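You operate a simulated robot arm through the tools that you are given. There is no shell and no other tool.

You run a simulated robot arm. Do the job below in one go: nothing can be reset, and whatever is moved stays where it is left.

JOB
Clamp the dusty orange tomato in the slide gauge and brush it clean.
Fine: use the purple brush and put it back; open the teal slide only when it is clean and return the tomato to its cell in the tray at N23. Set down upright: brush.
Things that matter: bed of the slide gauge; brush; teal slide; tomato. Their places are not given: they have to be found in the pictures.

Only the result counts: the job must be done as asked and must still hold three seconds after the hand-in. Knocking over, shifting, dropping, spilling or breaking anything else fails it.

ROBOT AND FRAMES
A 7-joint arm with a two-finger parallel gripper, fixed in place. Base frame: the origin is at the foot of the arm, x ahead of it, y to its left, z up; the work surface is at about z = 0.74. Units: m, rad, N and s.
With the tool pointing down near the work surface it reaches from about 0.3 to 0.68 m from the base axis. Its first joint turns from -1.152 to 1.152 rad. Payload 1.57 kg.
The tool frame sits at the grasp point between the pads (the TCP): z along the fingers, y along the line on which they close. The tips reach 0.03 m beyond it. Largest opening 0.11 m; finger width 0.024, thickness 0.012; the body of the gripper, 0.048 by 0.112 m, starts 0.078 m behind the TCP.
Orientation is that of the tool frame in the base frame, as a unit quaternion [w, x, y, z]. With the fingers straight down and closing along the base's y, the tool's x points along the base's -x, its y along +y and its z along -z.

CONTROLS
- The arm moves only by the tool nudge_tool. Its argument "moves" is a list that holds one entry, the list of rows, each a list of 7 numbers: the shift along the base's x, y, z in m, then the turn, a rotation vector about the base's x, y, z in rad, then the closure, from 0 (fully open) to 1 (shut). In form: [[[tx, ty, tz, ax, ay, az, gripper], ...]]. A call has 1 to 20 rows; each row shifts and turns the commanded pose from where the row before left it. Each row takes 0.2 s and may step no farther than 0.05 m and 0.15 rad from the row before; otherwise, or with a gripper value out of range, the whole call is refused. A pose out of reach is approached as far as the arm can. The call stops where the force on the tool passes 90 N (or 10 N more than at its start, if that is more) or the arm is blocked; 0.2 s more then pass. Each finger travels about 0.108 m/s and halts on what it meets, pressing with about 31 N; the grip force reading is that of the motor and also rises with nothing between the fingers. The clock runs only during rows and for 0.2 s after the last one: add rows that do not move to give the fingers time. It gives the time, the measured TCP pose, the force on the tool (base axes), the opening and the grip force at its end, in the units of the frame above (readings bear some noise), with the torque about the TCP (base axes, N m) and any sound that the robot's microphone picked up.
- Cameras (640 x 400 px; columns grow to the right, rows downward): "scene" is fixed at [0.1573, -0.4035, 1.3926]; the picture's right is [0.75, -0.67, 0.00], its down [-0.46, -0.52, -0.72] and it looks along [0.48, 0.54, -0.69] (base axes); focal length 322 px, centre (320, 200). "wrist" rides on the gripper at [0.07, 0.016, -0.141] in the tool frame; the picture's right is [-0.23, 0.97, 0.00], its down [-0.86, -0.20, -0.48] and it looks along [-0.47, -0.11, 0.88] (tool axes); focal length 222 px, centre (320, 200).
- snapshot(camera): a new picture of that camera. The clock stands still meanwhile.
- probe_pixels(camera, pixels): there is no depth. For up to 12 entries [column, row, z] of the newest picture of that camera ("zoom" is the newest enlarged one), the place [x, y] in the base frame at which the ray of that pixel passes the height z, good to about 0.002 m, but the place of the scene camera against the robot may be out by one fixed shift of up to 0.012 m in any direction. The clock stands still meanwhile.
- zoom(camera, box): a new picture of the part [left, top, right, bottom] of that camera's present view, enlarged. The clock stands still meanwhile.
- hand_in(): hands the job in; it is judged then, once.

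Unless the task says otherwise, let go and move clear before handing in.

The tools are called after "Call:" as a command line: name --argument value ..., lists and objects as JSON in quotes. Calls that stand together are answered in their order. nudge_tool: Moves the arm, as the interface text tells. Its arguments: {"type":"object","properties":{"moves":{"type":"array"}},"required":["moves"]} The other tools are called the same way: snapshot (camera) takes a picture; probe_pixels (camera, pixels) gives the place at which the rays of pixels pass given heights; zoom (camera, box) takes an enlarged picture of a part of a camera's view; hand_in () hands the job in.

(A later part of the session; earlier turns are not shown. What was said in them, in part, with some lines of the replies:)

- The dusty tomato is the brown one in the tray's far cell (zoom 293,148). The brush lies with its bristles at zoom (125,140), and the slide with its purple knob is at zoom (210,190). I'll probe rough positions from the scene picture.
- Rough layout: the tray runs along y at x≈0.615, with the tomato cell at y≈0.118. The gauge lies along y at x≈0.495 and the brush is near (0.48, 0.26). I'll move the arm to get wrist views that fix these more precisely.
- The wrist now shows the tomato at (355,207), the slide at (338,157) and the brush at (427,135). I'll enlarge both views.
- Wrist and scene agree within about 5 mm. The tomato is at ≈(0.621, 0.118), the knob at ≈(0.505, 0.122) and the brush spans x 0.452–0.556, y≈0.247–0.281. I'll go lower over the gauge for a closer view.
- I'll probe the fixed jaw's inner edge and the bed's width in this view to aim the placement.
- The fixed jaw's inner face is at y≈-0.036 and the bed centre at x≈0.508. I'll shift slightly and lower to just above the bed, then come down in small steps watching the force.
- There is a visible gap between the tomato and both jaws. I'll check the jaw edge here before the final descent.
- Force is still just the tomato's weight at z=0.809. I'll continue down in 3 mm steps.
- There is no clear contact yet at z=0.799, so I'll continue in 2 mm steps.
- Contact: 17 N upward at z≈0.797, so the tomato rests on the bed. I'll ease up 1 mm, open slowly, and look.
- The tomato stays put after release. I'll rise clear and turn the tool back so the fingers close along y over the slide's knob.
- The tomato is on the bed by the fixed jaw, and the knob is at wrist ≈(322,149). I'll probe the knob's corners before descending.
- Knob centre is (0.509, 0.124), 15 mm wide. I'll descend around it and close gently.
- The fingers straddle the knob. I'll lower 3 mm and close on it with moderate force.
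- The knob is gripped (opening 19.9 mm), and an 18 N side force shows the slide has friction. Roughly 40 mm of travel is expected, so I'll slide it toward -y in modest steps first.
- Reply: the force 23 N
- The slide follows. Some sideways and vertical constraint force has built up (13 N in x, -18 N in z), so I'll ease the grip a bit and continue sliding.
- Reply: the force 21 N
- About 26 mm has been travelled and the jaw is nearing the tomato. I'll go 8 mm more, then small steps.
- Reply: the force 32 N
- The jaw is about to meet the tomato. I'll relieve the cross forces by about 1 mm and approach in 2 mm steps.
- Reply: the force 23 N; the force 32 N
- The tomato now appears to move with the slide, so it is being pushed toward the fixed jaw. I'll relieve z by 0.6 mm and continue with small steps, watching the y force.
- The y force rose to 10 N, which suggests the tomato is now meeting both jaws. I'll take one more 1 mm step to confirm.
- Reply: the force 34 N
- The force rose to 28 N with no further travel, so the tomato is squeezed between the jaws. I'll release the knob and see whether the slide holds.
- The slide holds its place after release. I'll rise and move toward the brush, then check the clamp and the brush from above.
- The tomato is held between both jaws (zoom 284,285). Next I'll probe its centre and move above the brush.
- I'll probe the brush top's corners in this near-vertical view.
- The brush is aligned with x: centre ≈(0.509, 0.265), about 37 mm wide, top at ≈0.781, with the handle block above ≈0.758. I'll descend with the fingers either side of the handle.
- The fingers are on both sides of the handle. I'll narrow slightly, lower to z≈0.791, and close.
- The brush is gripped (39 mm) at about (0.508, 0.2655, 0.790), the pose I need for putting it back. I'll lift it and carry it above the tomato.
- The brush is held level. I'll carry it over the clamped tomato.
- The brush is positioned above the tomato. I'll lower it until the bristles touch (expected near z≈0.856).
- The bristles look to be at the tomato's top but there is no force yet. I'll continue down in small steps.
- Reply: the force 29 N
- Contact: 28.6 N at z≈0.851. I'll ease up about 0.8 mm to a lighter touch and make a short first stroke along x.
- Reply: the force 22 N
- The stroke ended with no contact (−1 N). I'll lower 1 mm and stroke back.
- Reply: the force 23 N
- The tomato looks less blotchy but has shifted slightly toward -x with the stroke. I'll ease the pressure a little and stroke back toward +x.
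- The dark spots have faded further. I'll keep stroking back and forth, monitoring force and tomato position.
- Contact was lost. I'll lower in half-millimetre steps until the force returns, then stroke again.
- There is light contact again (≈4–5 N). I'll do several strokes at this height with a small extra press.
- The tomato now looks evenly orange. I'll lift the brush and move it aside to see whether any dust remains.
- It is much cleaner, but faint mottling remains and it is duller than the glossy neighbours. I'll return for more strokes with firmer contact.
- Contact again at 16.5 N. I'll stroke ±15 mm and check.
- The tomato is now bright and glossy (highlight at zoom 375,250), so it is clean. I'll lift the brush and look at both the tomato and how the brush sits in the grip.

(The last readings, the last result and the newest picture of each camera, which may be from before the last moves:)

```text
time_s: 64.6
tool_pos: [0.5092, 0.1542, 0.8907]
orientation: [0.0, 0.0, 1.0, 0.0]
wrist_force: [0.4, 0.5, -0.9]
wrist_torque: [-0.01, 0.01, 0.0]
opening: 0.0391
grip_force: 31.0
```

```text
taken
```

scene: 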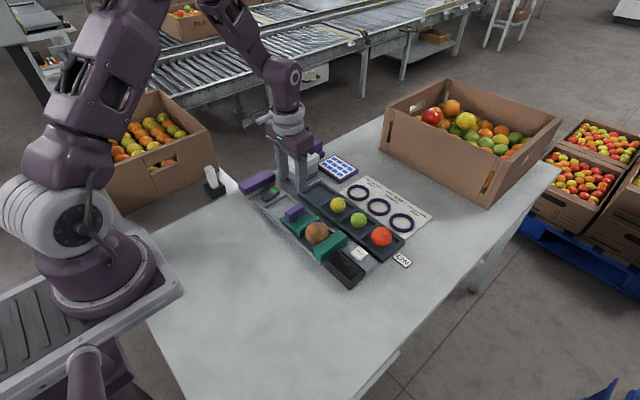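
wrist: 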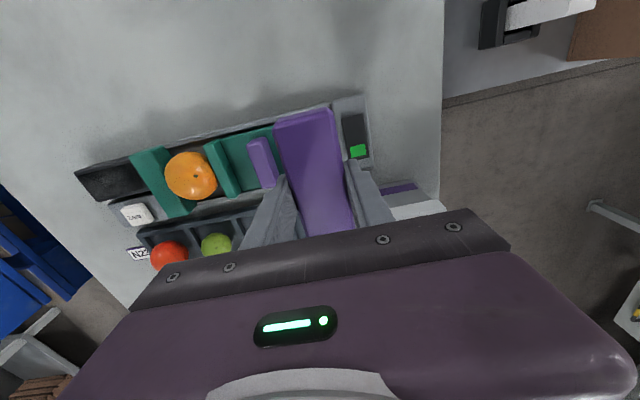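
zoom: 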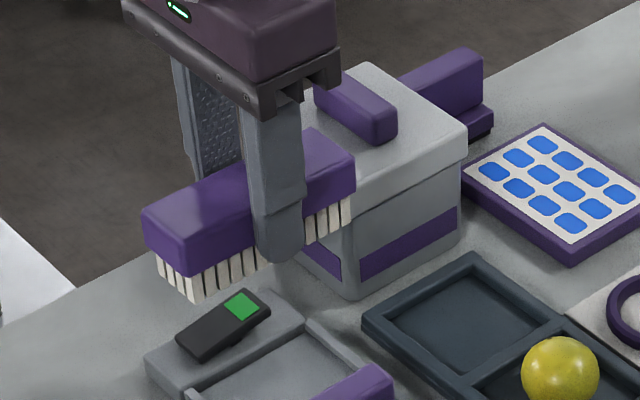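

The tomato is clean, glossy and still clamped in place. I'll carry the brush back above its original spot and compare with the earlier picture.

Call:
nudge_tool --moves '[[[0, 0.037, 0, 0, 0, 0, 0.78], [0, 0.037, 0, 0, 0, 0, 0.78], [-0.001, 0.037, 0, 0, 0, 0, 0.78], [0, 0, 0, 0, 0, 0, 0.78], [0, 0, 0, 0, 0, 0, 0.78]]]'

Call:
zoom --camera "scene" --box '[220, 120, 320, 200]'

Call:
snapshot --camera "wrist"

```text
time_s: 65.8
tool_pos: [0.5077, 0.2642, 0.8936]
orientation: [-0.001, -0.001, 1.0, 0.0]
wrist_force: [-0.3, 0.8, -1.5]
wrist_torque: [-0.03, -0.02, -0.03]
opening: 0.0389
grip_force: 30.9
```

```text
5.00 times, centred on (270, 160) of scene
```

zoom: 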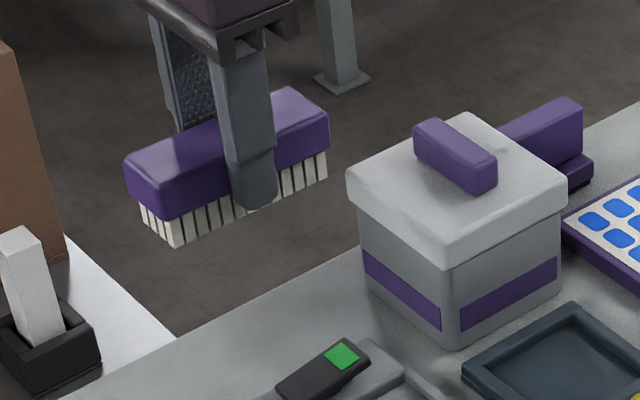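

```text
taken
```

wrist: 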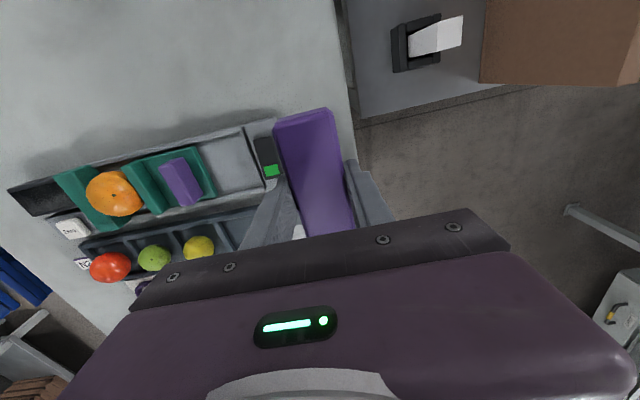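

The brush is level but has slid a few millimetres up in the grip, so it will touch down lower than before. I'll descend to just above and then feel for the table.

Call:
nudge_tool --moves '[[[0.001, 0, -0.03, 0, 0, 0, 0.78], [0, 0, -0.03, 0, 0, 0, 0.78], [0, 0, -0.03, 0, 0, 0, 0.78], [0, 0, 0, 0, 0, 0, 0.78], [0, 0, 0, 0, 0, 0, 0.78]]]'

Call:
snapshot --camera "wrist"

Call:
zoom --camera "scene" --box '[220, 140, 320, 220]'

```text
time_s: 67.0
tool_pos: [0.5074, 0.2627, 0.7997]
orientation: [0.001, 0.0, 1.0, 0.0]
wrist_force: [-0.3, 0.0, -0.2]
wrist_torque: [-0.02, 0.02, -0.03]
opening: 0.0393
grip_force: 31.1
```

```text
taken
```

wrist: 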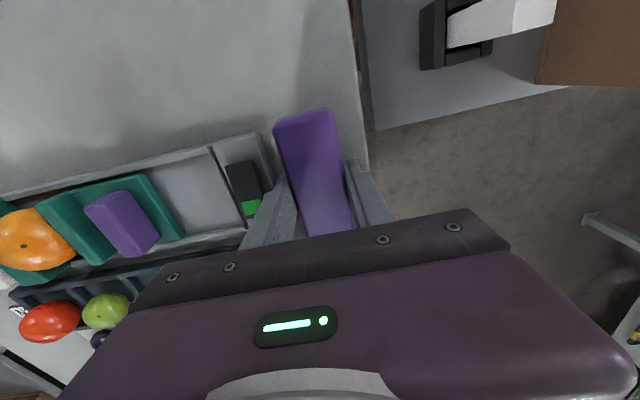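

```text
5.00 times, centred on (270, 180) of scene
```

zoom: 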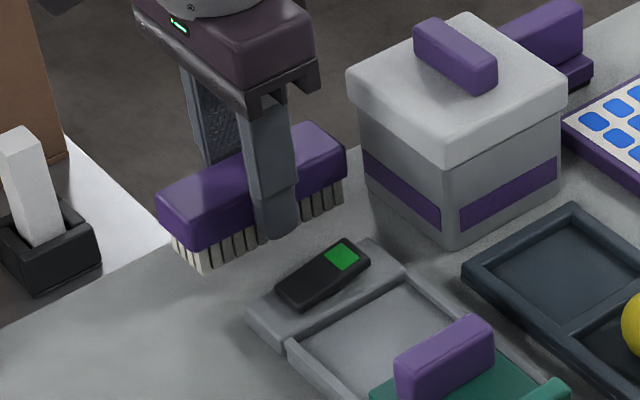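

The brush is about 18 mm above the table and lines up horizontally with its original place. I'll lower toward z≈0.787 and then feel for contact.

Call:
nudge_tool --moves '[[[0, 0, -0.006, 0, 0, 0, 0.78], [0, 0, -0.005, 0, 0, 0, 0.78], [0, 0, 0, 0, 0, 0, 0.78]]]'

Call:
nudge_tool --moves '[[[0, 0, -0.002, 0, 0, 0, 0.78], [0, 0, 0, 0, 0, 0, 0.78]]]'

Call:
nudge_tool --moves '[[[0, 0, -0.0015, 0, 0, 0, 0.78], [0, 0, 0, 0, 0, 0, 0.78]]]'

```text
time_s: 67.8
tool_pos: [0.5091, 0.2649, 0.7916]
orientation: [-0.001, 0.0, 1.0, 0.0]
wrist_force: [0.0, 0.6, -1.2]
wrist_torque: [0.0, 0.0, -0.01]
opening: 0.0391
grip_force: 31.0
```

```text
time_s: 68.4
tool_pos: [0.5092, 0.2648, 0.7895]
orientation: [0.0, 0.0, 1.0, 0.0]
wrist_force: [0.0, -0.2, -0.7]
wrist_torque: [0.03, 0.0, -0.01]
opening: 0.0388
grip_force: 30.9
```

```text
time_s: 69.0
tool_pos: [0.508, 0.2661, 0.7865]
orientation: [0.001, 0.0, 1.0, 0.0]
wrist_force: [0.3, -0.4, -0.3]
wrist_torque: [-0.01, -0.01, -0.03]
opening: 0.0391
grip_force: 31.3
```

Call:
nudge_tool --moves '[[[0, 0, -0.0015, 0, 0, 0, 0.78], [0, 0, 0, 0, 0, 0, 0.78]]]'

Call:
nudge_tool --moves '[[[0, 0, -0.001, 0, 0, 0, 0.78], [0, 0, 0, 0, 0, 0, 0.78]]]'

Call:
zoom --camera "scene" --box '[220, 140, 320, 220]'

```text
time_s: 69.6
tool_pos: [0.509, 0.2649, 0.7849]
orientation: [0.0, 0.001, 1.0, 0.0]
wrist_force: [-0.3, 0.1, -1.0]
wrist_torque: [0.0, -0.02, 0.02]
opening: 0.0393
grip_force: 30.7
```

```text
time_s: 70.2
tool_pos: [0.5073, 0.2667, 0.7843]
orientation: [-0.001, 0.001, 1.0, 0.0]
wrist_force: [0.4, -0.2, -0.4]
wrist_torque: [0.0, 0.03, 0.0]
opening: 0.0392
grip_force: 31.4
```

```text
5.00 times, centred on (270, 180) of scene
```

zoom: 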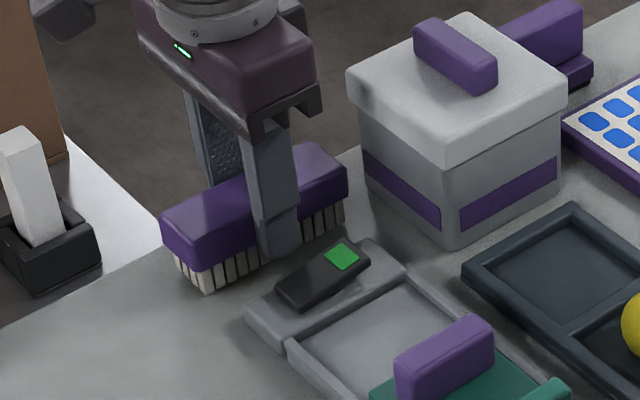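

It is still about 4–5 mm above contact by the picture (corner at 207,292 against the original 208,298). I'll continue down in 1 mm steps.

Call:
nudge_tool --moves '[[[0, 0, -0.001, 0, 0, 0, 0.78], [0, 0, 0, 0, 0, 0, 0.78]]]'

Call:
nudge_tool --moves '[[[0, 0, -0.001, 0, 0, 0, 0.78], [0, 0, 0, 0, 0, 0, 0.78]]]'

Call:
nudge_tool --moves '[[[0, 0, -0.001, 0, 0, 0, 0.78], [0, 0, 0, 0, 0, 0, 0.78]]]'

```text
time_s: 70.8
tool_pos: [0.5085, 0.2655, 0.7826]
orientation: [-0.001, 0.0, 1.0, -0.001]
wrist_force: [0.0, 0.0, -0.4]
wrist_torque: [-0.01, 0.02, 0.03]
opening: 0.0392
grip_force: 30.9
```

```text
time_s: 71.4
tool_pos: [0.5085, 0.2654, 0.7826]
orientation: [-0.001, 0.0, 1.0, 0.0]
wrist_force: [-2.3, -2.2, 7.6]
wrist_torque: [-0.06, -0.34, -0.1]
opening: 0.0391
grip_force: 31.5
```

```text
time_s: 72.0
tool_pos: [0.5095, 0.2672, 0.7823]
orientation: [0.002, 0.0, 1.0, 0.0]
wrist_force: [-1.8, -5.8, 15.9]
wrist_torque: [-0.22, -0.83, -0.29]
opening: 0.039
grip_force: 31.2
```

Contact is felt (16 N), with the torque showing the far (+x) end touching first. I'll look at the tilt before releasing.

Call:
zoom --camera "scene" --box '[230, 155, 310, 205]'

```text
8.00 times, centred on (270, 180) of scene
```

zoom: 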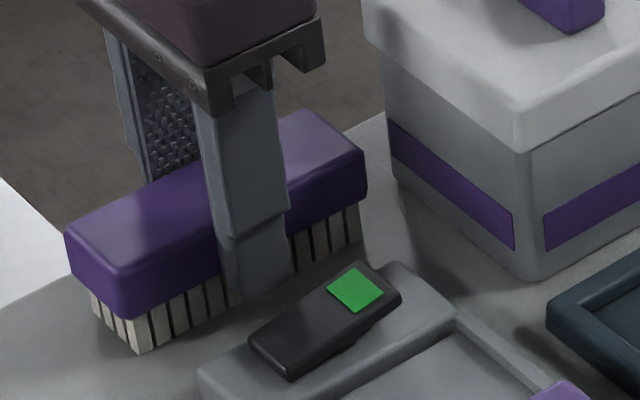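

The brush is back within a couple of millimetres of its original picture position and nearly level. I'll release it slowly.

Call:
nudge_tool --moves '[[[0, 0, 0, 0, 0, 0, 0.66], [0, 0, 0, 0, 0, 0, 0.64], [0, 0, 0, 0, 0, 0, 0.6], [0, 0, 0, 0, 0, 0, 0.55], [0, 0, 0, 0, 0, 0, 0.5], [0, 0, 0, 0, 0, 0, 0.45], [0, 0, 0, 0, 0, 0, 0.45]]]'

Call:
zoom --camera "scene" --box '[230, 155, 310, 205]'

Call:
snapshot --camera "wrist"

```text
time_s: 73.6
tool_pos: [0.5077, 0.2663, 0.7825]
orientation: [0.0, 0.0, 1.0, 0.0]
wrist_force: [0.7, 0.7, 0.1]
wrist_torque: [-0.01, 0.02, 0.02]
opening: 0.0605
grip_force: 0.1
```

```text
8.00 times, centred on (270, 180) of scene
```

zoom: 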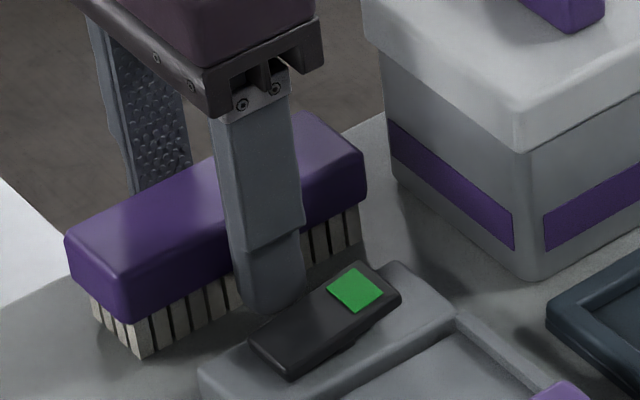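

```text
taken
```

wrist: 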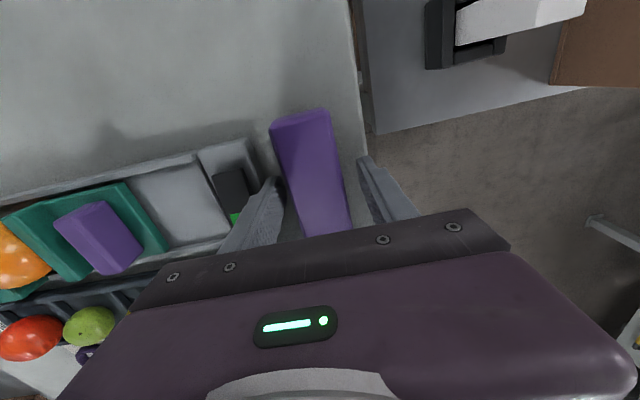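

The brush stands upright at its original place (corner at zoom 140,356 against 138,355 before). I'll rise and go to the slide's knob to open it.

Call:
nudge_tool --moves '[[[0, 0, 0.02, 0, 0, 0, 0.45], [0, 0, 0.03, 0, 0, 0, 0.45], [0, 0, 0.04, 0, 0, 0, 0.45], [0, 0, 0.025, 0, 0, 0, 0.45], [0, -0.045, 0, 0, 0, 0, 0.5], [0, -0.045, 0, 0, 0, 0, 0.5], [0, -0.045, 0, 0, 0, 0, 0.5], [0, -0.045, 0, 0, 0, 0, 0.5], [0, 0, 0, 0, 0, 0, 0.5], [0, 0, 0, 0, 0, 0, 0.5]]]'

Call:
snapshot --camera "wrist"

Call:
zoom --camera "wrist" --box '[220, 80, 380, 190]'

Call:
zoom --camera "scene" --box '[230, 150, 330, 230]'

```text
time_s: 75.8
tool_pos: [0.5094, 0.0871, 0.8963]
orientation: [0.001, 0.0, 1.0, 0.0]
wrist_force: [-0.6, 0.6, -0.3]
wrist_torque: [0.03, 0.0, 0.0]
opening: 0.0549
grip_force: 0.1
```

```text
taken
```

wrist: 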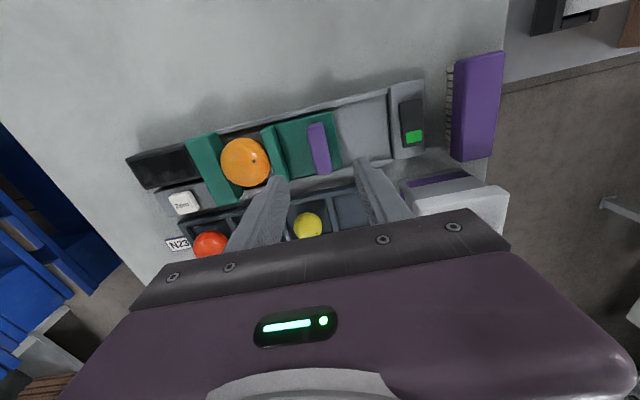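

```text
3.64 times, centred on (300, 135) of wrist
```

zoom: 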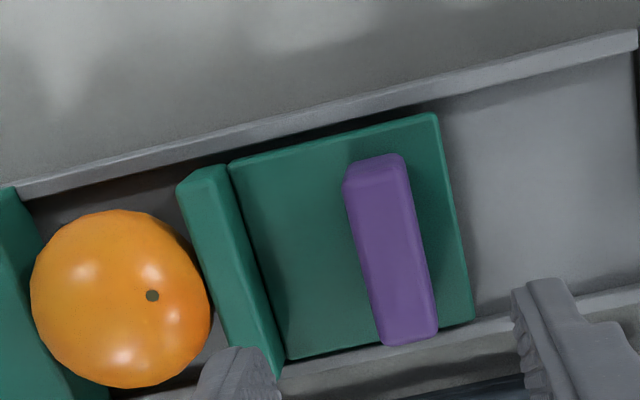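

```text
5.00 times, centred on (280, 190) of scene
```

zoom: 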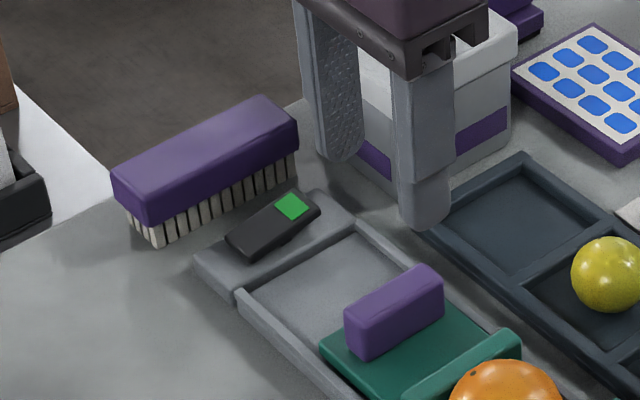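

The brush stands well. I'll probe the knob's centre now and descend on it.

Call:
probe_pixels --camera "wrist" --pixels '[[320, 148.7, 0.79], [307, 127.5, 0.79], [323.3, 124.5, 0.79], [332, 170.5, 0.79], [317.8, 174.5, 0.79], [252.5, 162.5, 0.777], [265, 131, 0.78]]'

Call:
nudge_tool --moves '[[[0, -0.001, -0.03, 0, 0, 0, 0.5], [0, 0, -0.03, 0, 0, 0, 0.5], [0, 0, -0.02, 0, 0, 0, 0.5], [0, 0, 0, 0, 0, 0, 0.5], [0, 0, 0, 0, 0, 0, 0.5]]]'

Call:
zoom --camera "wrist" --box '[200, 80, 420, 218]'

```text
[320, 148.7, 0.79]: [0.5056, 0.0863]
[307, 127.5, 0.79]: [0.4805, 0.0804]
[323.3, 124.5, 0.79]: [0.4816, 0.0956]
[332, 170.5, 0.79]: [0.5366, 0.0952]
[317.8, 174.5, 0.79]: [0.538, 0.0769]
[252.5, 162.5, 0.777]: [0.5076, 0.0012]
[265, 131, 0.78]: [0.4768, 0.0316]
```

```text
time_s: 77.0
tool_pos: [0.5097, 0.0857, 0.8175]
orientation: [0.0, 0.0, 1.0, 0.001]
wrist_force: [0.8, -0.5, 0.5]
wrist_torque: [0.02, -0.03, 0.01]
opening: 0.0552
grip_force: 0.0
```

```text
2.90 times, centred on (310, 149) of wrist
```

zoom: 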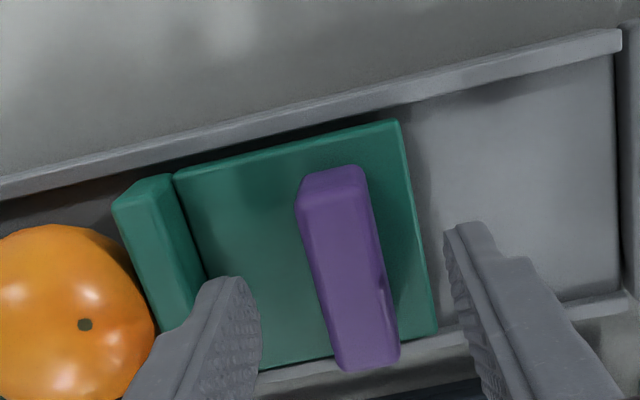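

The fingers straddle the knob with clearance to the jaw. I'll lower the last 20 mm and close on it.

Call:
nudge_tool --moves '[[[0, 0, -0.01, 0, 0, 0, 0.55], [0, 0, -0.0095, 0, 0, 0, 0.55], [0, 0, 0, 0, 0, 0, 0.65], [0, 0, 0, 0, 0, 0, 0.75], [0, 0, 0, 0, 0, 0, 0.82], [0, 0, 0, 0, 0, 0, 0.85], [0, 0, 0, 0, 0, 0, 0.85]]]'

Call:
zoom --camera "scene" --box '[260, 190, 360, 270]'

```text
time_s: 78.6
tool_pos: [0.5091, 0.0836, 0.7977]
orientation: [0.0, 0.0, 1.0, 0.001]
wrist_force: [0.3, 6.5, -3.2]
wrist_torque: [0.06, -0.08, -0.02]
opening: 0.0218
grip_force: 3.3
```

```text
5.00 times, centred on (310, 230) of scene
```

zoom: 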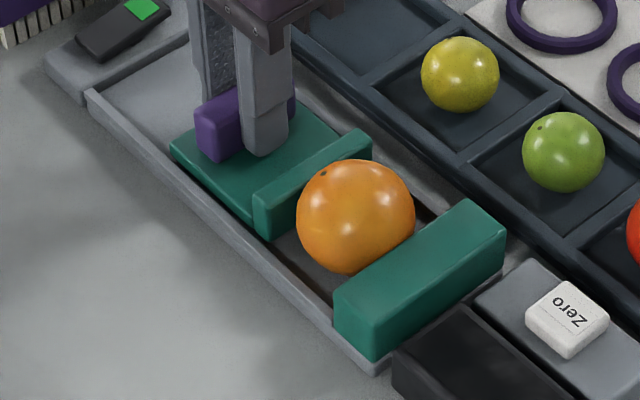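

The knob is nearly gripped. I'll firm the grip and draw the slide open slowly, watching that the tomato stays put.

Call:
nudge_tool --moves '[[[0, 0, 0, 0, 0, 0, 0.88], [0, 0.001, 0, 0, 0, 0, 0.88], [0, 0.002, 0, 0, 0, 0, 0.88], [0, 0.003, 0, 0, 0, 0, 0.88], [0, 0.003, 0, 0, 0, 0, 0.88], [0, 0.003, 0, 0, 0, 0, 0.88], [0, 0, 0, 0, 0, 0, 0.88]]]'

Call:
zoom --camera "scene" --box '[260, 190, 360, 270]'

```text
time_s: 80.2
tool_pos: [0.5082, 0.0952, 0.7971]
orientation: [0.001, 0.001, 1.0, 0.001]
wrist_force: [8.3, -2.6, 17.0]
wrist_torque: [-0.14, 0.74, 0.01]
opening: 0.0198
grip_force: 34.0
```

```text
5.00 times, centred on (310, 230) of scene
```

zoom: 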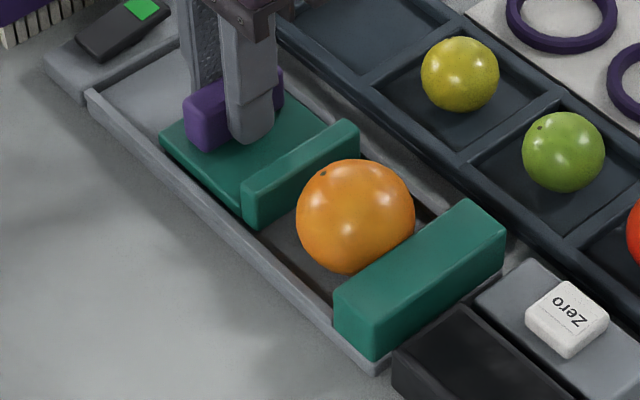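

The slide opens and the tomato stays at zoom (356,216). I'll keep drawing the slide back toward its starting place.

Call:
nudge_tool --moves '[[[0, 0.004, 0, 0, 0, 0, 0.88], [0, 0.004, 0.0004, 0, 0, 0, 0.88], [0, 0.004, 0, 0, 0, 0, 0.88], [0, 0.004, 0, 0, 0, 0, 0.88], [0, 0, 0, 0, 0, 0, 0.88]]]'

Call:
nudge_tool --moves '[[[0, 0.003, 0, 0, 0, 0, 0.88], [0, 0.003, 0, 0, 0, 0, 0.88], [0, 0.003, 0, 0, 0, 0, 0.88], [0, 0, 0, 0, 0, 0, 0.88]]]'

Call:
zoom --camera "scene" --box '[250, 180, 350, 260]'

```text
time_s: 81.4
tool_pos: [0.5089, 0.1126, 0.7974]
orientation: [0.002, 0.001, 1.0, -0.001]
wrist_force: [10.5, 0.0, 29.0]
wrist_torque: [-0.12, -0.26, -0.06]
opening: 0.0199
grip_force: 33.7
```

```text
time_s: 82.4
tool_pos: [0.5078, 0.1211, 0.7964]
orientation: [0.001, 0.001, 1.0, 0.0]
wrist_force: [11.9, -3.0, 13.7]
wrist_torque: [-0.05, -1.05, -0.02]
opening: 0.0197
grip_force: 33.8
```

```text
5.00 times, centred on (300, 220) of scene
```

zoom: 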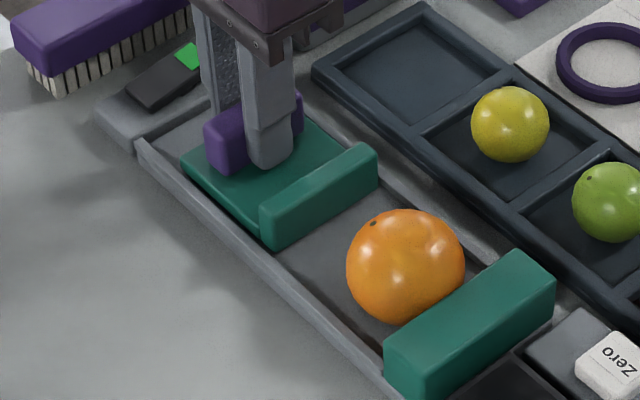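

The slide is back at about its starting position (y≈0.121) and the tomato has not moved. I'll release the knob and rise.

Call:
nudge_tool --moves '[[[0, 0, 0, 0, 0, 0, 0.75], [0, 0, 0, 0, 0, 0, 0.65], [0, 0, 0, 0, 0, 0, 0.55], [0, 0, 0, 0, 0, 0, 0.5], [0, 0, 0, 0, 0, 0, 0.5], [0, 0, 0.03, 0, 0, 0, 0.5], [0, 0, 0.04, 0, 0, 0, 0.5], [0, 0, 0.03, 0, 0, 0, 0.5], [0, 0, 0, 0, 0, 0, 0.5]]]'

Call:
zoom --camera "scene" --box '[250, 180, 350, 260]'

```text
time_s: 84.4
tool_pos: [0.5072, 0.122, 0.8955]
orientation: [0.0, 0.0, 1.0, 0.0]
wrist_force: [0.6, 0.9, 1.1]
wrist_torque: [0.0, 0.0, -0.01]
opening: 0.055
grip_force: 0.1
```

```text
5.00 times, centred on (300, 220) of scene
```

zoom: 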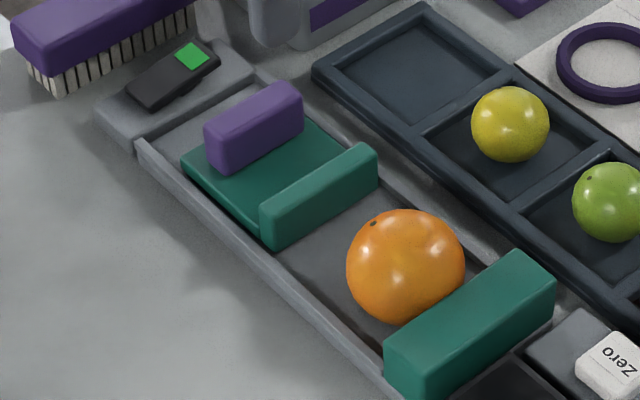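

The slide is open and the tomato is free on the bed. I'll move above it while turning the tool 90° again.

Call:
nudge_tool --moves '[[[0, -0.0115, 0.001, 0, 0, 0.1428, 0.4], [0, -0.0115, 0, 0, 0, 0.1428, 0.3], [0, -0.0115, 0, 0, 0, 0.1428, 0.2], [0, -0.0115, 0, 0, 0, 0.1428, 0.2], [0, -0.0115, 0, 0, 0, 0.1428, 0.2], [0, -0.0115, 0, 0, 0, 0.1428, 0.2], [0, -0.0115, 0, 0, 0, 0.1428, 0.2], [0, -0.0115, 0, 0, 0, 0.1428, 0.2], [0, -0.0115, 0, 0, 0, 0.1428, 0.2], [0, -0.0115, 0, 0, 0, 0.1428, 0.2], [0, -0.0115, 0, 0, 0, 0.1428, 0.2], [0, 0, 0, 0, 0, 0, 0.2], [0, 0, 0, 0, 0, 0, 0.2]]]'

Call:
snapshot --camera "wrist"

Call:
zoom --camera "wrist" --box '[240, 80, 400, 190]'

```text
time_s: 87.2
tool_pos: [0.509, -0.0063, 0.8984]
orientation: [0.0, -0.707, 0.707, 0.0]
wrist_force: [-0.3, 0.9, 0.2]
wrist_torque: [0.01, -0.01, 0.01]
opening: 0.088
grip_force: 0.0
```

```text
taken
```

wrist: 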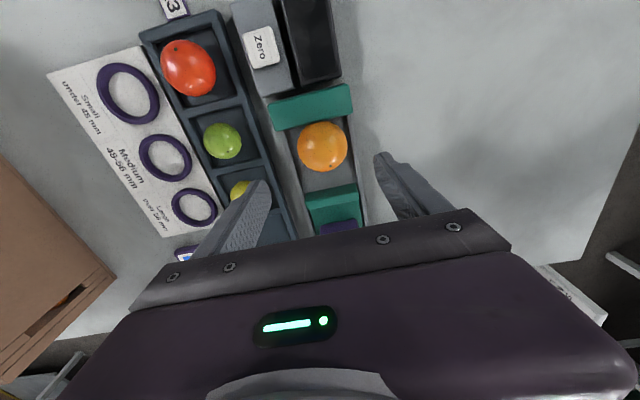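

```text
3.64 times, centred on (320, 135) of wrist
```

zoom: 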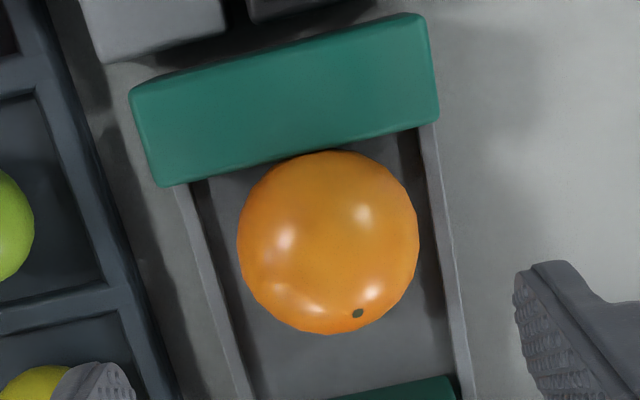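

Tomato circle centre is at wrist ≈(322,146.5). I'll probe it and then descend.

Call:
probe_pixels --camera "wrist" --pixels '[[322.2, 146.5, 0.777], [322.2, 146.5, 0.77]]'

Call:
nudge_tool --moves '[[[0, 0, -0.03, 0, 0, 0, 0.2], [0, 0, -0.03, 0, 0, 0, 0.2], [0, 0, -0.015, 0, 0, 0, 0.2], [0, 0, 0, 0, 0, 0, 0.2], [0, 0, 0, 0, 0, 0, 0.2]]]'

Call:
snapshot --camera "wrist"

Call:
zoom --camera "wrist" --box '[240, 100, 400, 210]'

```text
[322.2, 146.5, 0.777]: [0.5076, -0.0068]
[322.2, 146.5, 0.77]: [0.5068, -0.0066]
```

```text
time_s: 88.4
tool_pos: [0.5085, -0.0056, 0.8243]
orientation: [-0.001, -0.707, 0.707, -0.001]
wrist_force: [-0.1, -0.5, -0.9]
wrist_torque: [0.0, -0.01, 0.04]
opening: 0.088
grip_force: 0.0
```

```text
taken
```

wrist: 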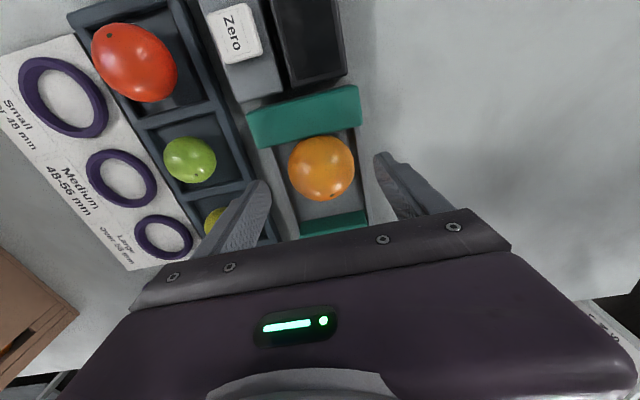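

```text
3.64 times, centred on (320, 155) of wrist
```

zoom: 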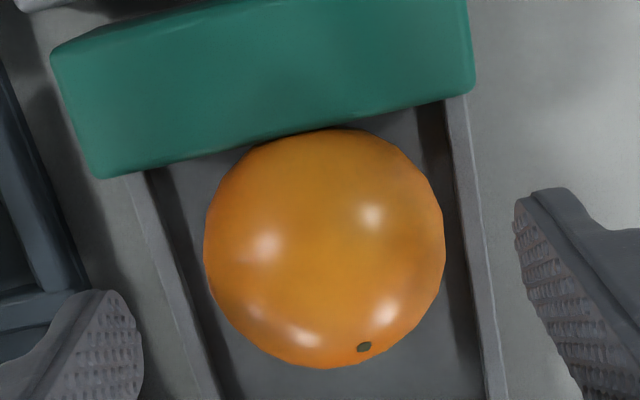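

The tomato is centred between the fingers at ≈(0.507, -0.0065). I'll lower to z≈0.796 and close on it.

Call:
nudge_tool --moves '[[[-0.001, -0.0005, -0.015, 0, 0, 0, 0.2], [0, 0, -0.013, 0, 0, 0, 0.2], [0, 0, 0, 0, 0, 0, 0.2], [0, 0, 0, 0, 0, 0, 0.32], [0, 0, 0, 0, 0, 0, 0.4], [0, 0, 0, 0, 0, 0, 0.46], [0, 0, 0, 0, 0, 0, 0.5], [0, 0, 0, 0, 0, 0, 0.55], [0, 0, 0, 0, 0, 0, 0.55]]]'

Call:
zoom --camera "scene" --box '[260, 190, 360, 270]'

```text
time_s: 90.4
tool_pos: [0.5076, -0.0058, 0.7961]
orientation: [0.0, 0.708, -0.707, 0.0]
wrist_force: [0.6, 0.3, 0.0]
wrist_torque: [0.02, 0.02, 0.0]
opening: 0.0593
grip_force: 15.7
```

```text
5.00 times, centred on (310, 230) of scene
```

zoom: 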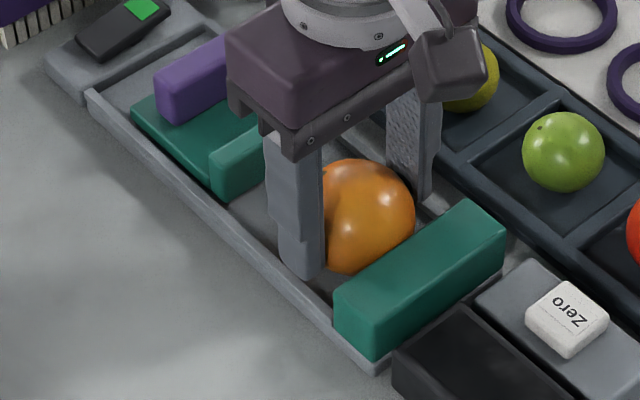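

The tomato is gripped at 59.3 mm. I'll lift it and carry it back above its cell at (0.626, 0.118).

Call:
nudge_tool --moves '[[[0, 0.001, 0.005, 0, 0, 0, 0.55], [0, 0, 0.015, 0, 0, 0, 0.55], [0, 0, 0.03, 0, 0, 0, 0.55], [0, 0, 0.045, 0, 0, 0, 0.55], [0.03, 0.03, 0, 0, 0, 0, 0.55], [0.03, 0.031, 0, 0, 0, 0, 0.55], [0.03, 0.031, 0, 0, 0, 0, 0.55], [0.028, 0.031, 0, 0, 0, 0, 0.55], [0, 0, 0, 0, 0, 0, 0.55], [0, 0, 0, 0, 0, 0, 0.55]]]'

Call:
snapshot --camera "wrist"

Call:
zoom --camera "scene" --box '[270, 140, 370, 220]'

```text
time_s: 92.6
tool_pos: [0.6271, 0.114, 0.8889]
orientation: [0.0, 0.707, -0.707, 0.001]
wrist_force: [1.0, 0.1, -0.9]
wrist_torque: [0.02, -0.03, -0.02]
opening: 0.0592
grip_force: 15.5
```

```text
taken
```

wrist: 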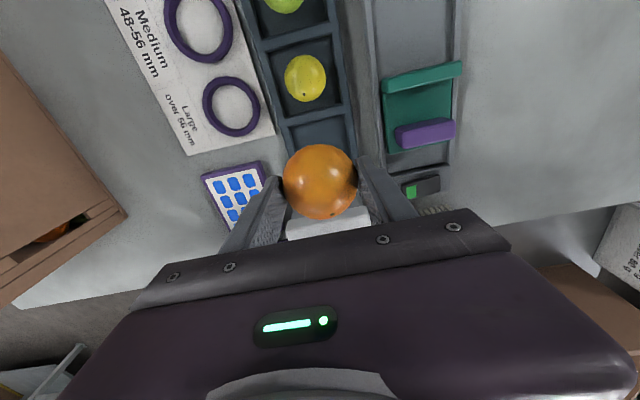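

```text
5.00 times, centred on (320, 180) of scene
```

zoom: 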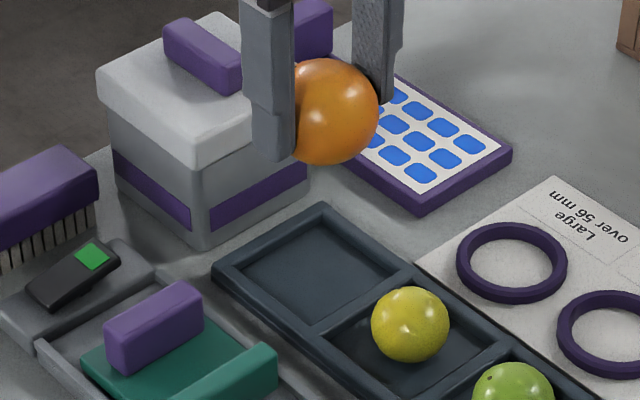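

The tomato hangs above the empty cell. I'll lower partway and check alignment.

Call:
nudge_tool --moves '[[[0, 0.001, -0.03, 0, 0, 0, 0.55], [0, 0, -0.03, 0, 0, 0, 0.55], [0, 0, -0.015, 0, 0, 0, 0.55], [0, 0, 0, 0, 0, 0, 0.55], [0, 0, 0, 0, 0, 0, 0.55]]]'

Call:
snapshot --camera "wrist"

Call:
zoom --camera "wrist" --box '[240, 100, 400, 210]'

Call:
zoom --camera "scene" --box '[270, 140, 370, 220]'

```text
time_s: 93.8
tool_pos: [0.6265, 0.117, 0.8145]
orientation: [0.001, -0.707, 0.707, 0.0]
wrist_force: [0.7, 1.0, -1.9]
wrist_torque: [0.03, -0.01, -0.02]
opening: 0.0592
grip_force: 16.3
```

```text
taken
```

wrist: 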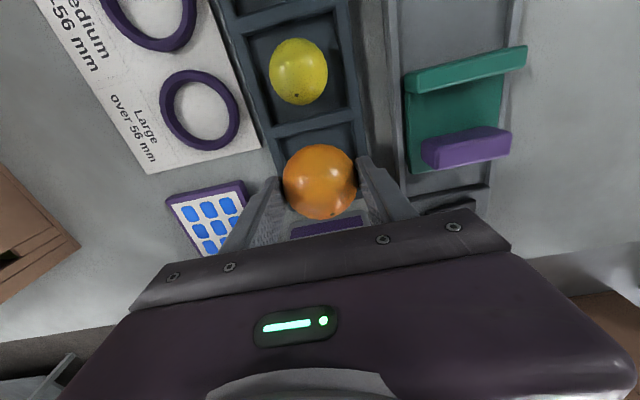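

```text
3.64 times, centred on (320, 155) of wrist
```

zoom: 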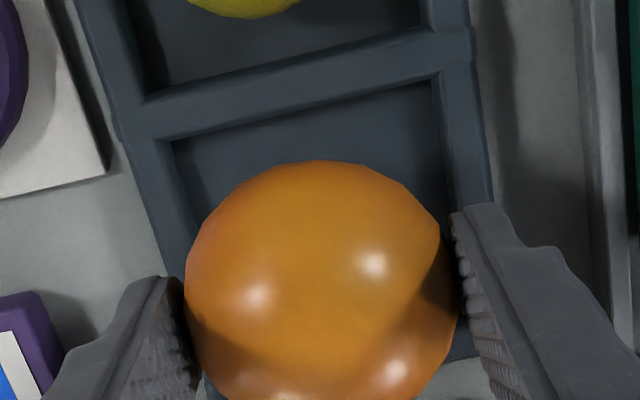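

```text
5.00 times, centred on (320, 180) of scene
```

zoom: 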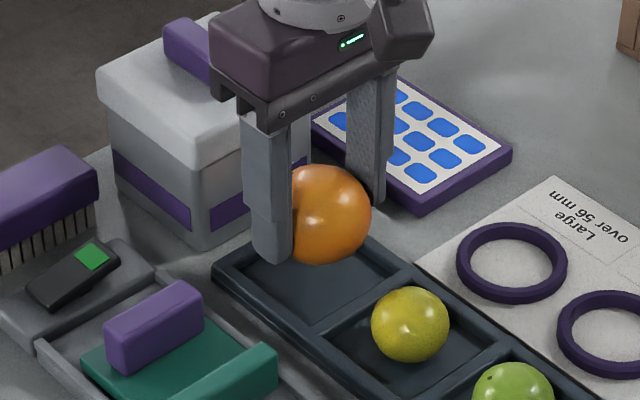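

Alignment over the cell looks right. I'll lower in small steps until the tomato touches the cell floor.

Call:
nudge_tool --moves '[[[-0.0005, 0.0005, -0.008, 0, 0, 0, 0.55], [0, 0, -0.007, 0, 0, 0, 0.55], [0, 0, 0, 0, 0, 0, 0.55]]]'

Call:
nudge_tool --moves '[[[0, 0, -0.003, 0, 0, 0, 0.55], [0, 0, 0, 0, 0, 0, 0.55]]]'

Call:
nudge_tool --moves '[[[0, 0, -0.002, 0, 0, 0, 0.55], [0, 0, 0, 0, 0, 0, 0.55]]]'

```text
time_s: 94.6
tool_pos: [0.6254, 0.1194, 0.7998]
orientation: [0.0, -0.707, 0.707, 0.0]
wrist_force: [0.0, -0.2, -1.9]
wrist_torque: [-0.01, -0.04, 0.01]
opening: 0.0592
grip_force: 16.2
```

```text
time_s: 95.2
tool_pos: [0.6252, 0.119, 0.7971]
orientation: [0.0, 0.707, -0.707, 0.0]
wrist_force: [0.7, 0.4, 0.4]
wrist_torque: [-0.01, 0.01, -0.02]
opening: 0.0593
grip_force: 16.4
```

```text
time_s: 95.8
tool_pos: [0.6249, 0.1198, 0.7954]
orientation: [0.0, -0.707, 0.707, 0.0]
wrist_force: [0.0, 0.5, -1.6]
wrist_torque: [0.03, 0.03, -0.01]
opening: 0.0592
grip_force: 16.0
```

Call:
nudge_tool --moves '[[[0, 0, -0.002, 0, 0, 0, 0.55], [0, 0, 0, 0, 0, 0, 0.55]]]'

Call:
nudge_tool --moves '[[[0, 0, -0.0015, 0, 0, 0, 0.55], [0, 0, 0, 0, 0, 0, 0.55]]]'

Call:
nudge_tool --moves '[[[0, 0, -0.0015, 0, 0, 0, 0.55], [0, 0, 0, 0, 0, 0, 0.55]]]'

```text
time_s: 96.4
tool_pos: [0.625, 0.1195, 0.7922]
orientation: [-0.001, 0.708, -0.707, 0.0]
wrist_force: [0.1, 0.0, -1.5]
wrist_torque: [-0.03, 0.01, 0.0]
opening: 0.059
grip_force: 16.5
```

```text
time_s: 97.0
tool_pos: [0.6243, 0.1196, 0.7924]
orientation: [0.0, -0.707, 0.708, 0.001]
wrist_force: [-0.7, -0.7, -0.9]
wrist_torque: [-0.04, -0.01, 0.0]
opening: 0.0592
grip_force: 16.3
```

```text
time_s: 97.6
tool_pos: [0.6257, 0.1192, 0.7908]
orientation: [0.001, -0.707, 0.707, -0.001]
wrist_force: [-6.2, 1.2, 17.1]
wrist_torque: [0.08, 0.2, 0.0]
opening: 0.0595
grip_force: 15.8
```

Contact (17 N) at z≈0.791, so the tomato rests on the cell floor. I'll ease up slightly, open slowly, and check.

Call:
nudge_tool --moves '[[[0, 0, 0.001, 0, 0, 0, 0.55], [0, 0, 0, 0, 0, 0, 0.5], [0, 0, 0, 0, 0, 0, 0.46], [0, 0, 0, 0, 0, 0, 0.43], [0, 0, 0, 0, 0, 0, 0.38], [0, 0, 0, 0, 0, 0, 0.3], [0, 0, 0, 0, 0, 0, 0.25], [0, 0, 0, 0, 0, 0, 0.25]]]'

Call:
snapshot --camera "wrist"

Call:
zoom --camera "scene" --box '[270, 140, 370, 220]'

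```text
time_s: 99.4
tool_pos: [0.6235, 0.1187, 0.79]
orientation: [-0.001, -0.707, 0.707, 0.0]
wrist_force: [0.2, 0.4, 0.5]
wrist_torque: [0.0, 0.01, 0.03]
opening: 0.0826
grip_force: 0.1
```

```text
taken
```

wrist: 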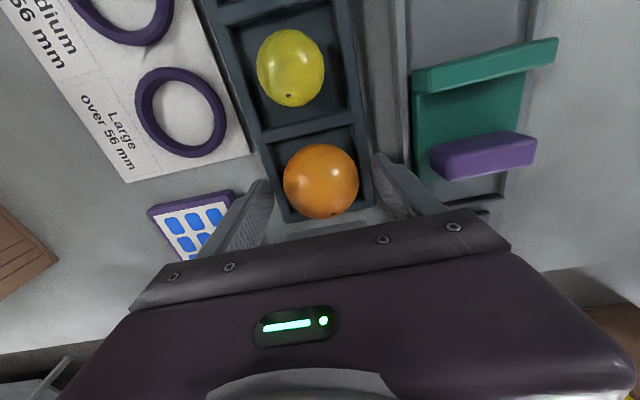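

```text
5.00 times, centred on (320, 180) of scene
```

zoom: 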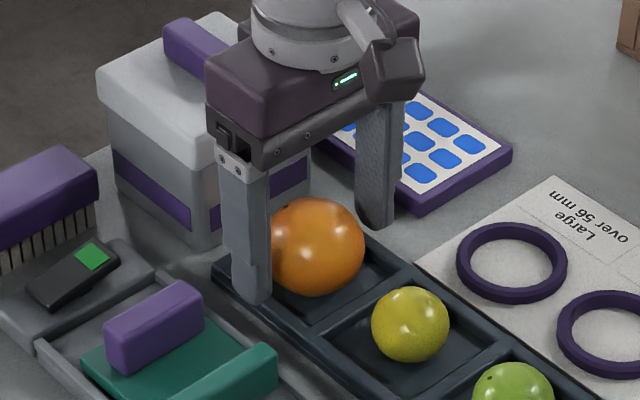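

The tomato sits in its cell, released. I'll rise clear and inspect everything before handing in.

Call:
nudge_tool --moves '[[[0, 0, 0.02, 0, 0, 0, 0.25], [0, 0, 0.04, 0, 0, 0, 0.25], [0, 0, 0.04, 0, 0, 0, 0.25], [0, 0, 0.04, 0, 0, 0, 0.25], [-0.04, -0.03, 0.02, 0, 0, 0, 0.25], [-0.04, -0.03, 0, 0, 0, 0, 0.25], [-0.04, -0.03, 0, 0, 0, 0, 0.25], [0, 0, 0, 0, 0, 0, 0.25], [0, 0, 0, 0, 0, 0, 0.25]]]'

Call:
snapshot --camera "scene"

Call:
zoom --camera "scene" --box '[230, 140, 410, 285]'

Call:
zoom --camera "scene" --box '[290, 165, 350, 213]'

Call:
snapshot --camera "wrist"

```text
refused: row 5 steps farther than a row can; nothing moved
```

```text
taken
```

scene: 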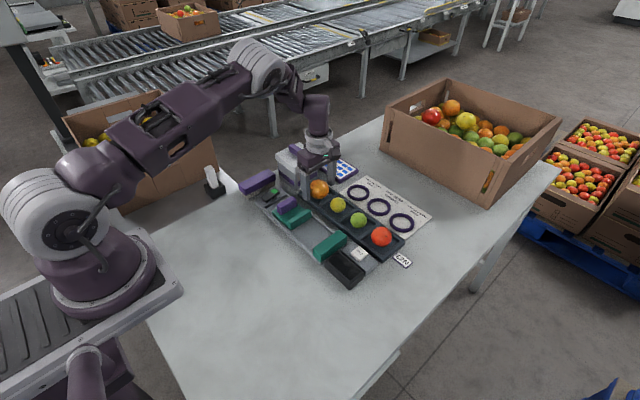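

```text
2.76 times, centred on (320, 212) of scene
```

zoom: 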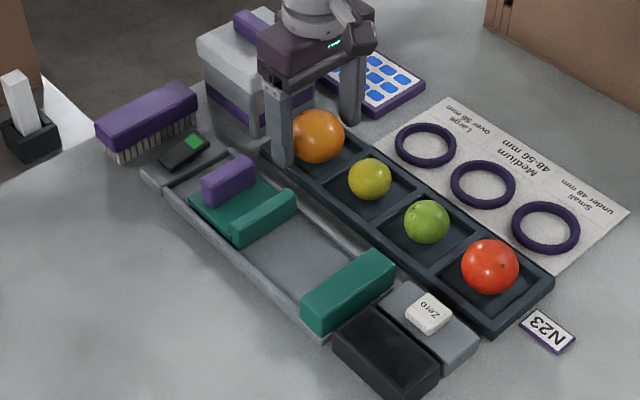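

```text
8.33 times, centred on (320, 189) of scene
```

zoom: 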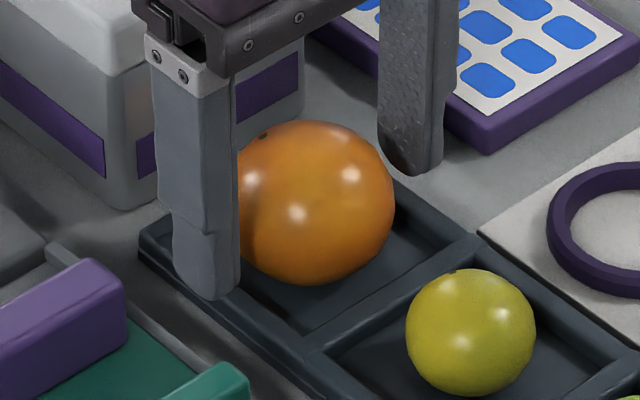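

```text
taken
```

wrist: 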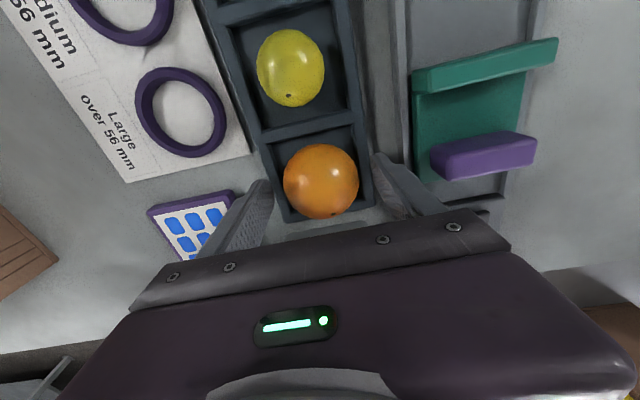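

The last move was refused because one row's step was too long, so nothing moved. The tomato sits glossy in its cell and I'll rise with shorter rows.

Call:
nudge_tool --moves '[[[0, 0, 0.02, 0, 0, 0, 0.25], [0, 0, 0.04, 0, 0, 0, 0.25], [0, 0, 0.04, 0, 0, 0, 0.25], [0, 0, 0.04, 0, 0, 0, 0.25], [-0.03, -0.03, 0, 0, 0, 0, 0.25], [-0.03, -0.03, 0, 0, 0, 0, 0.25], [-0.03, -0.03, 0, 0, 0, 0, 0.25], [-0.03, -0.03, 0, 0, 0, 0, 0.25], [0, 0, 0, 0, 0, 0, 0.25], [0, 0, 0, 0, 0, 0, 0.25]]]'

Call:
zoom --camera "scene" --box '[230, 140, 410, 285]'

Call:
zoom --camera "scene" --box '[290, 165, 350, 213]'

Call:
snapshot --camera "wrist"

```text
time_s: 101.6
tool_pos: [0.5028, 0.0022, 0.9338]
orientation: [0.0, -0.706, 0.708, 0.001]
wrist_force: [-0.4, 0.2, 0.4]
wrist_torque: [-0.02, -0.03, -0.03]
opening: 0.0827
grip_force: 0.0
```

```text
2.76 times, centred on (320, 212) of scene
```

zoom: 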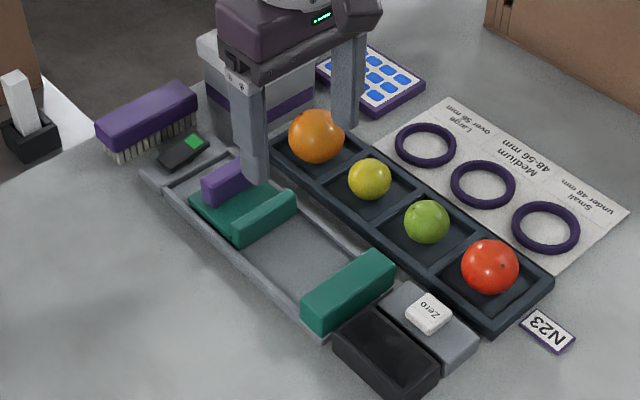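

```text
8.33 times, centred on (320, 189) of scene
```

zoom: 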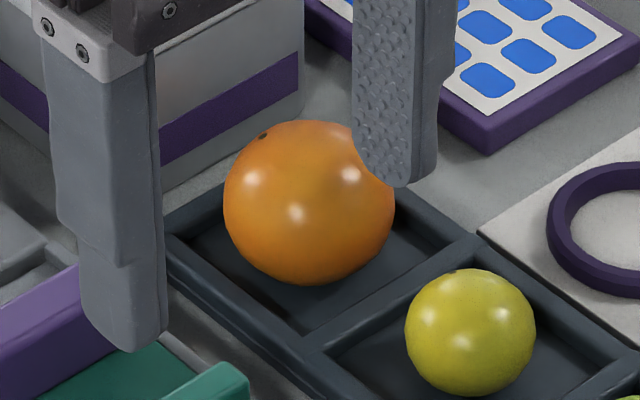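

```text
taken
```

wrist: 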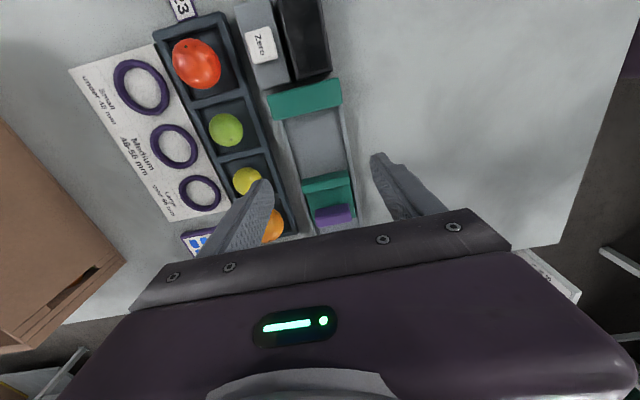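

The tomato is back, the brush is upright and the slide is open. Before handing in I want to be sure no dust remains, so I'll move for an unobstructed close view.

Call:
nudge_tool --moves '[[[-0.03, -0.035, 0.01, 0, 0, 0, 0.25], [-0.03, -0.035, 0.01, 0, 0, 0, 0.25], [-0.02, -0.035, 0.01, 0, 0, 0, 0.25], [0, 0, 0, 0, 0, 0, 0.25], [0, 0, 0, 0, 0, 0, 0.25]]]'

Call:
zoom --camera "scene" --box '[304, 177, 336, 201]'

Call:
zoom --camera "scene" --box '[364, 224, 396, 248]'

Call:
zoom --camera "scene" --box '[220, 140, 420, 290]'

```text
time_s: 102.8
tool_pos: [0.4229, -0.106, 0.9608]
orientation: [0.0, -0.706, 0.708, 0.001]
wrist_force: [-0.8, -0.1, 0.5]
wrist_torque: [0.03, -0.01, -0.05]
opening: 0.0825
grip_force: 0.0
```

```text
16.00 times, centred on (320, 189) of scene
```

zoom: 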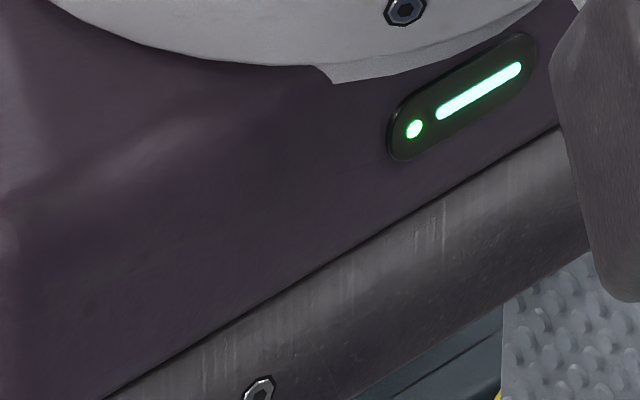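

```text
16.00 times, centred on (380, 236) of scene
```

zoom: 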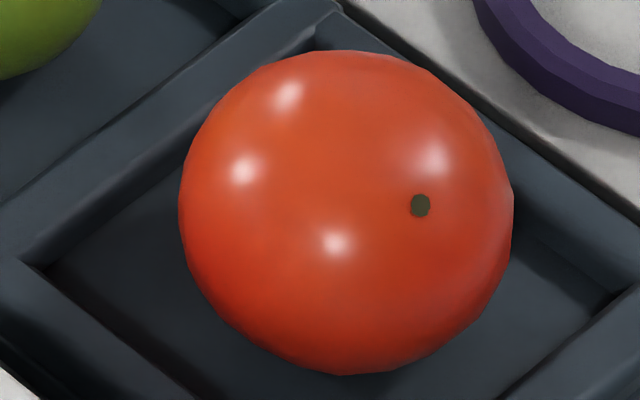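

```text
2.67 times, centred on (320, 215) of scene
```

zoom: 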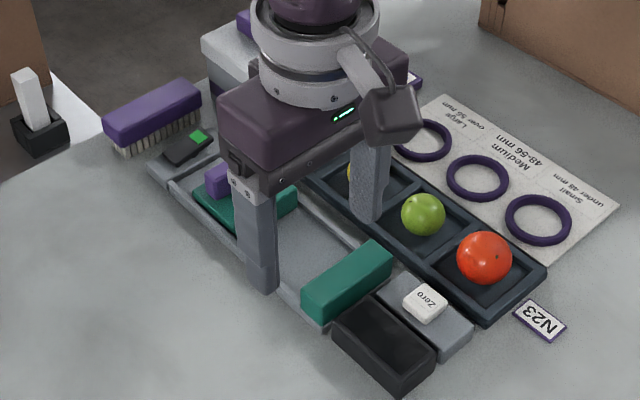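

The arm now blocks the scene camera, so I'll move it aside toward +y and low x.

Call:
nudge_tool --moves '[[[-0.005, 0.04, 0.01, 0, 0, 0, 0.25], [-0.005, 0.04, 0.01, 0, 0, 0, 0.25], [-0.005, 0.04, 0.01, 0, 0, 0, 0.25], [-0.005, 0.04, 0.01, 0, 0, 0, 0.25], [-0.005, 0.04, 0.01, 0, 0, 0, 0.25], [-0.005, 0.04, 0.01, 0, 0, 0, 0.25], [0, 0, 0, 0, 0, 0, 0.25], [0, 0, 0, 0, 0, 0, 0.25]]]'

Call:
zoom --camera "scene" --box '[304, 177, 336, 201]'

Call:
zoom --camera "scene" --box '[220, 140, 420, 290]'

```text
time_s: 104.6
tool_pos: [0.3959, 0.1361, 1.0223]
orientation: [-0.001, 0.708, -0.707, 0.0]
wrist_force: [-0.3, -0.3, 0.4]
wrist_torque: [-0.03, 0.01, -0.02]
opening: 0.0828
grip_force: 0.0
```

```text
16.00 times, centred on (320, 189) of scene
```

zoom: 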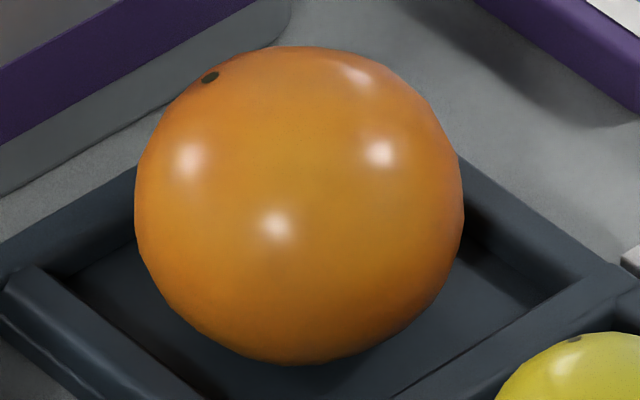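

```text
2.67 times, centred on (320, 215) of scene
```

zoom: 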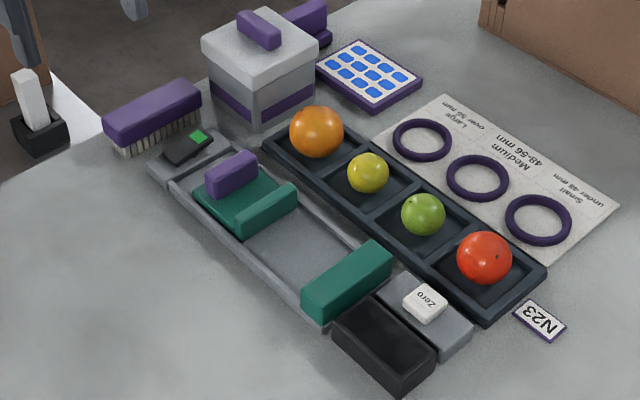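

The 16x view shows the tomato smooth, glossy and free of spots, at the same pixel as at the start (≈318.8,189.3 against 319.2,189.2). The brush stands upright in its place, the slide is open, nothing else has shifted and the gripper is clear, so I'm handing in.

Call:
hand_in

```text
The job is handed in.
```

The job is handed in, and everything you asked for looked done in the last pictures. I haven't been told how it was judged.

- **Tomato:** I clamped it between the gauge's jaws and brushed it until the mottling was gone and it was as glossy as the other fruit. It is back in its own cell in tray N23, at the same spot in the scene picture as at the start. I judged "clean" by eye.
- **Brush:** The purple brush stands upright, bristles down, within about 1 mm of where it started.
- **Slide:** I opened it only after the tomato was clean. It is now about 2–3 mm short of where it started.
- **Everything else:** Nothing else had visibly moved. The gripper was empty and clear of the table before I handed in.

The brush slid roughly 5–8 mm up in the grip during brushing, so I lowered it by feel and it settled level. The tomato rolled a few millimetres while being stroked but stayed between the jaws.
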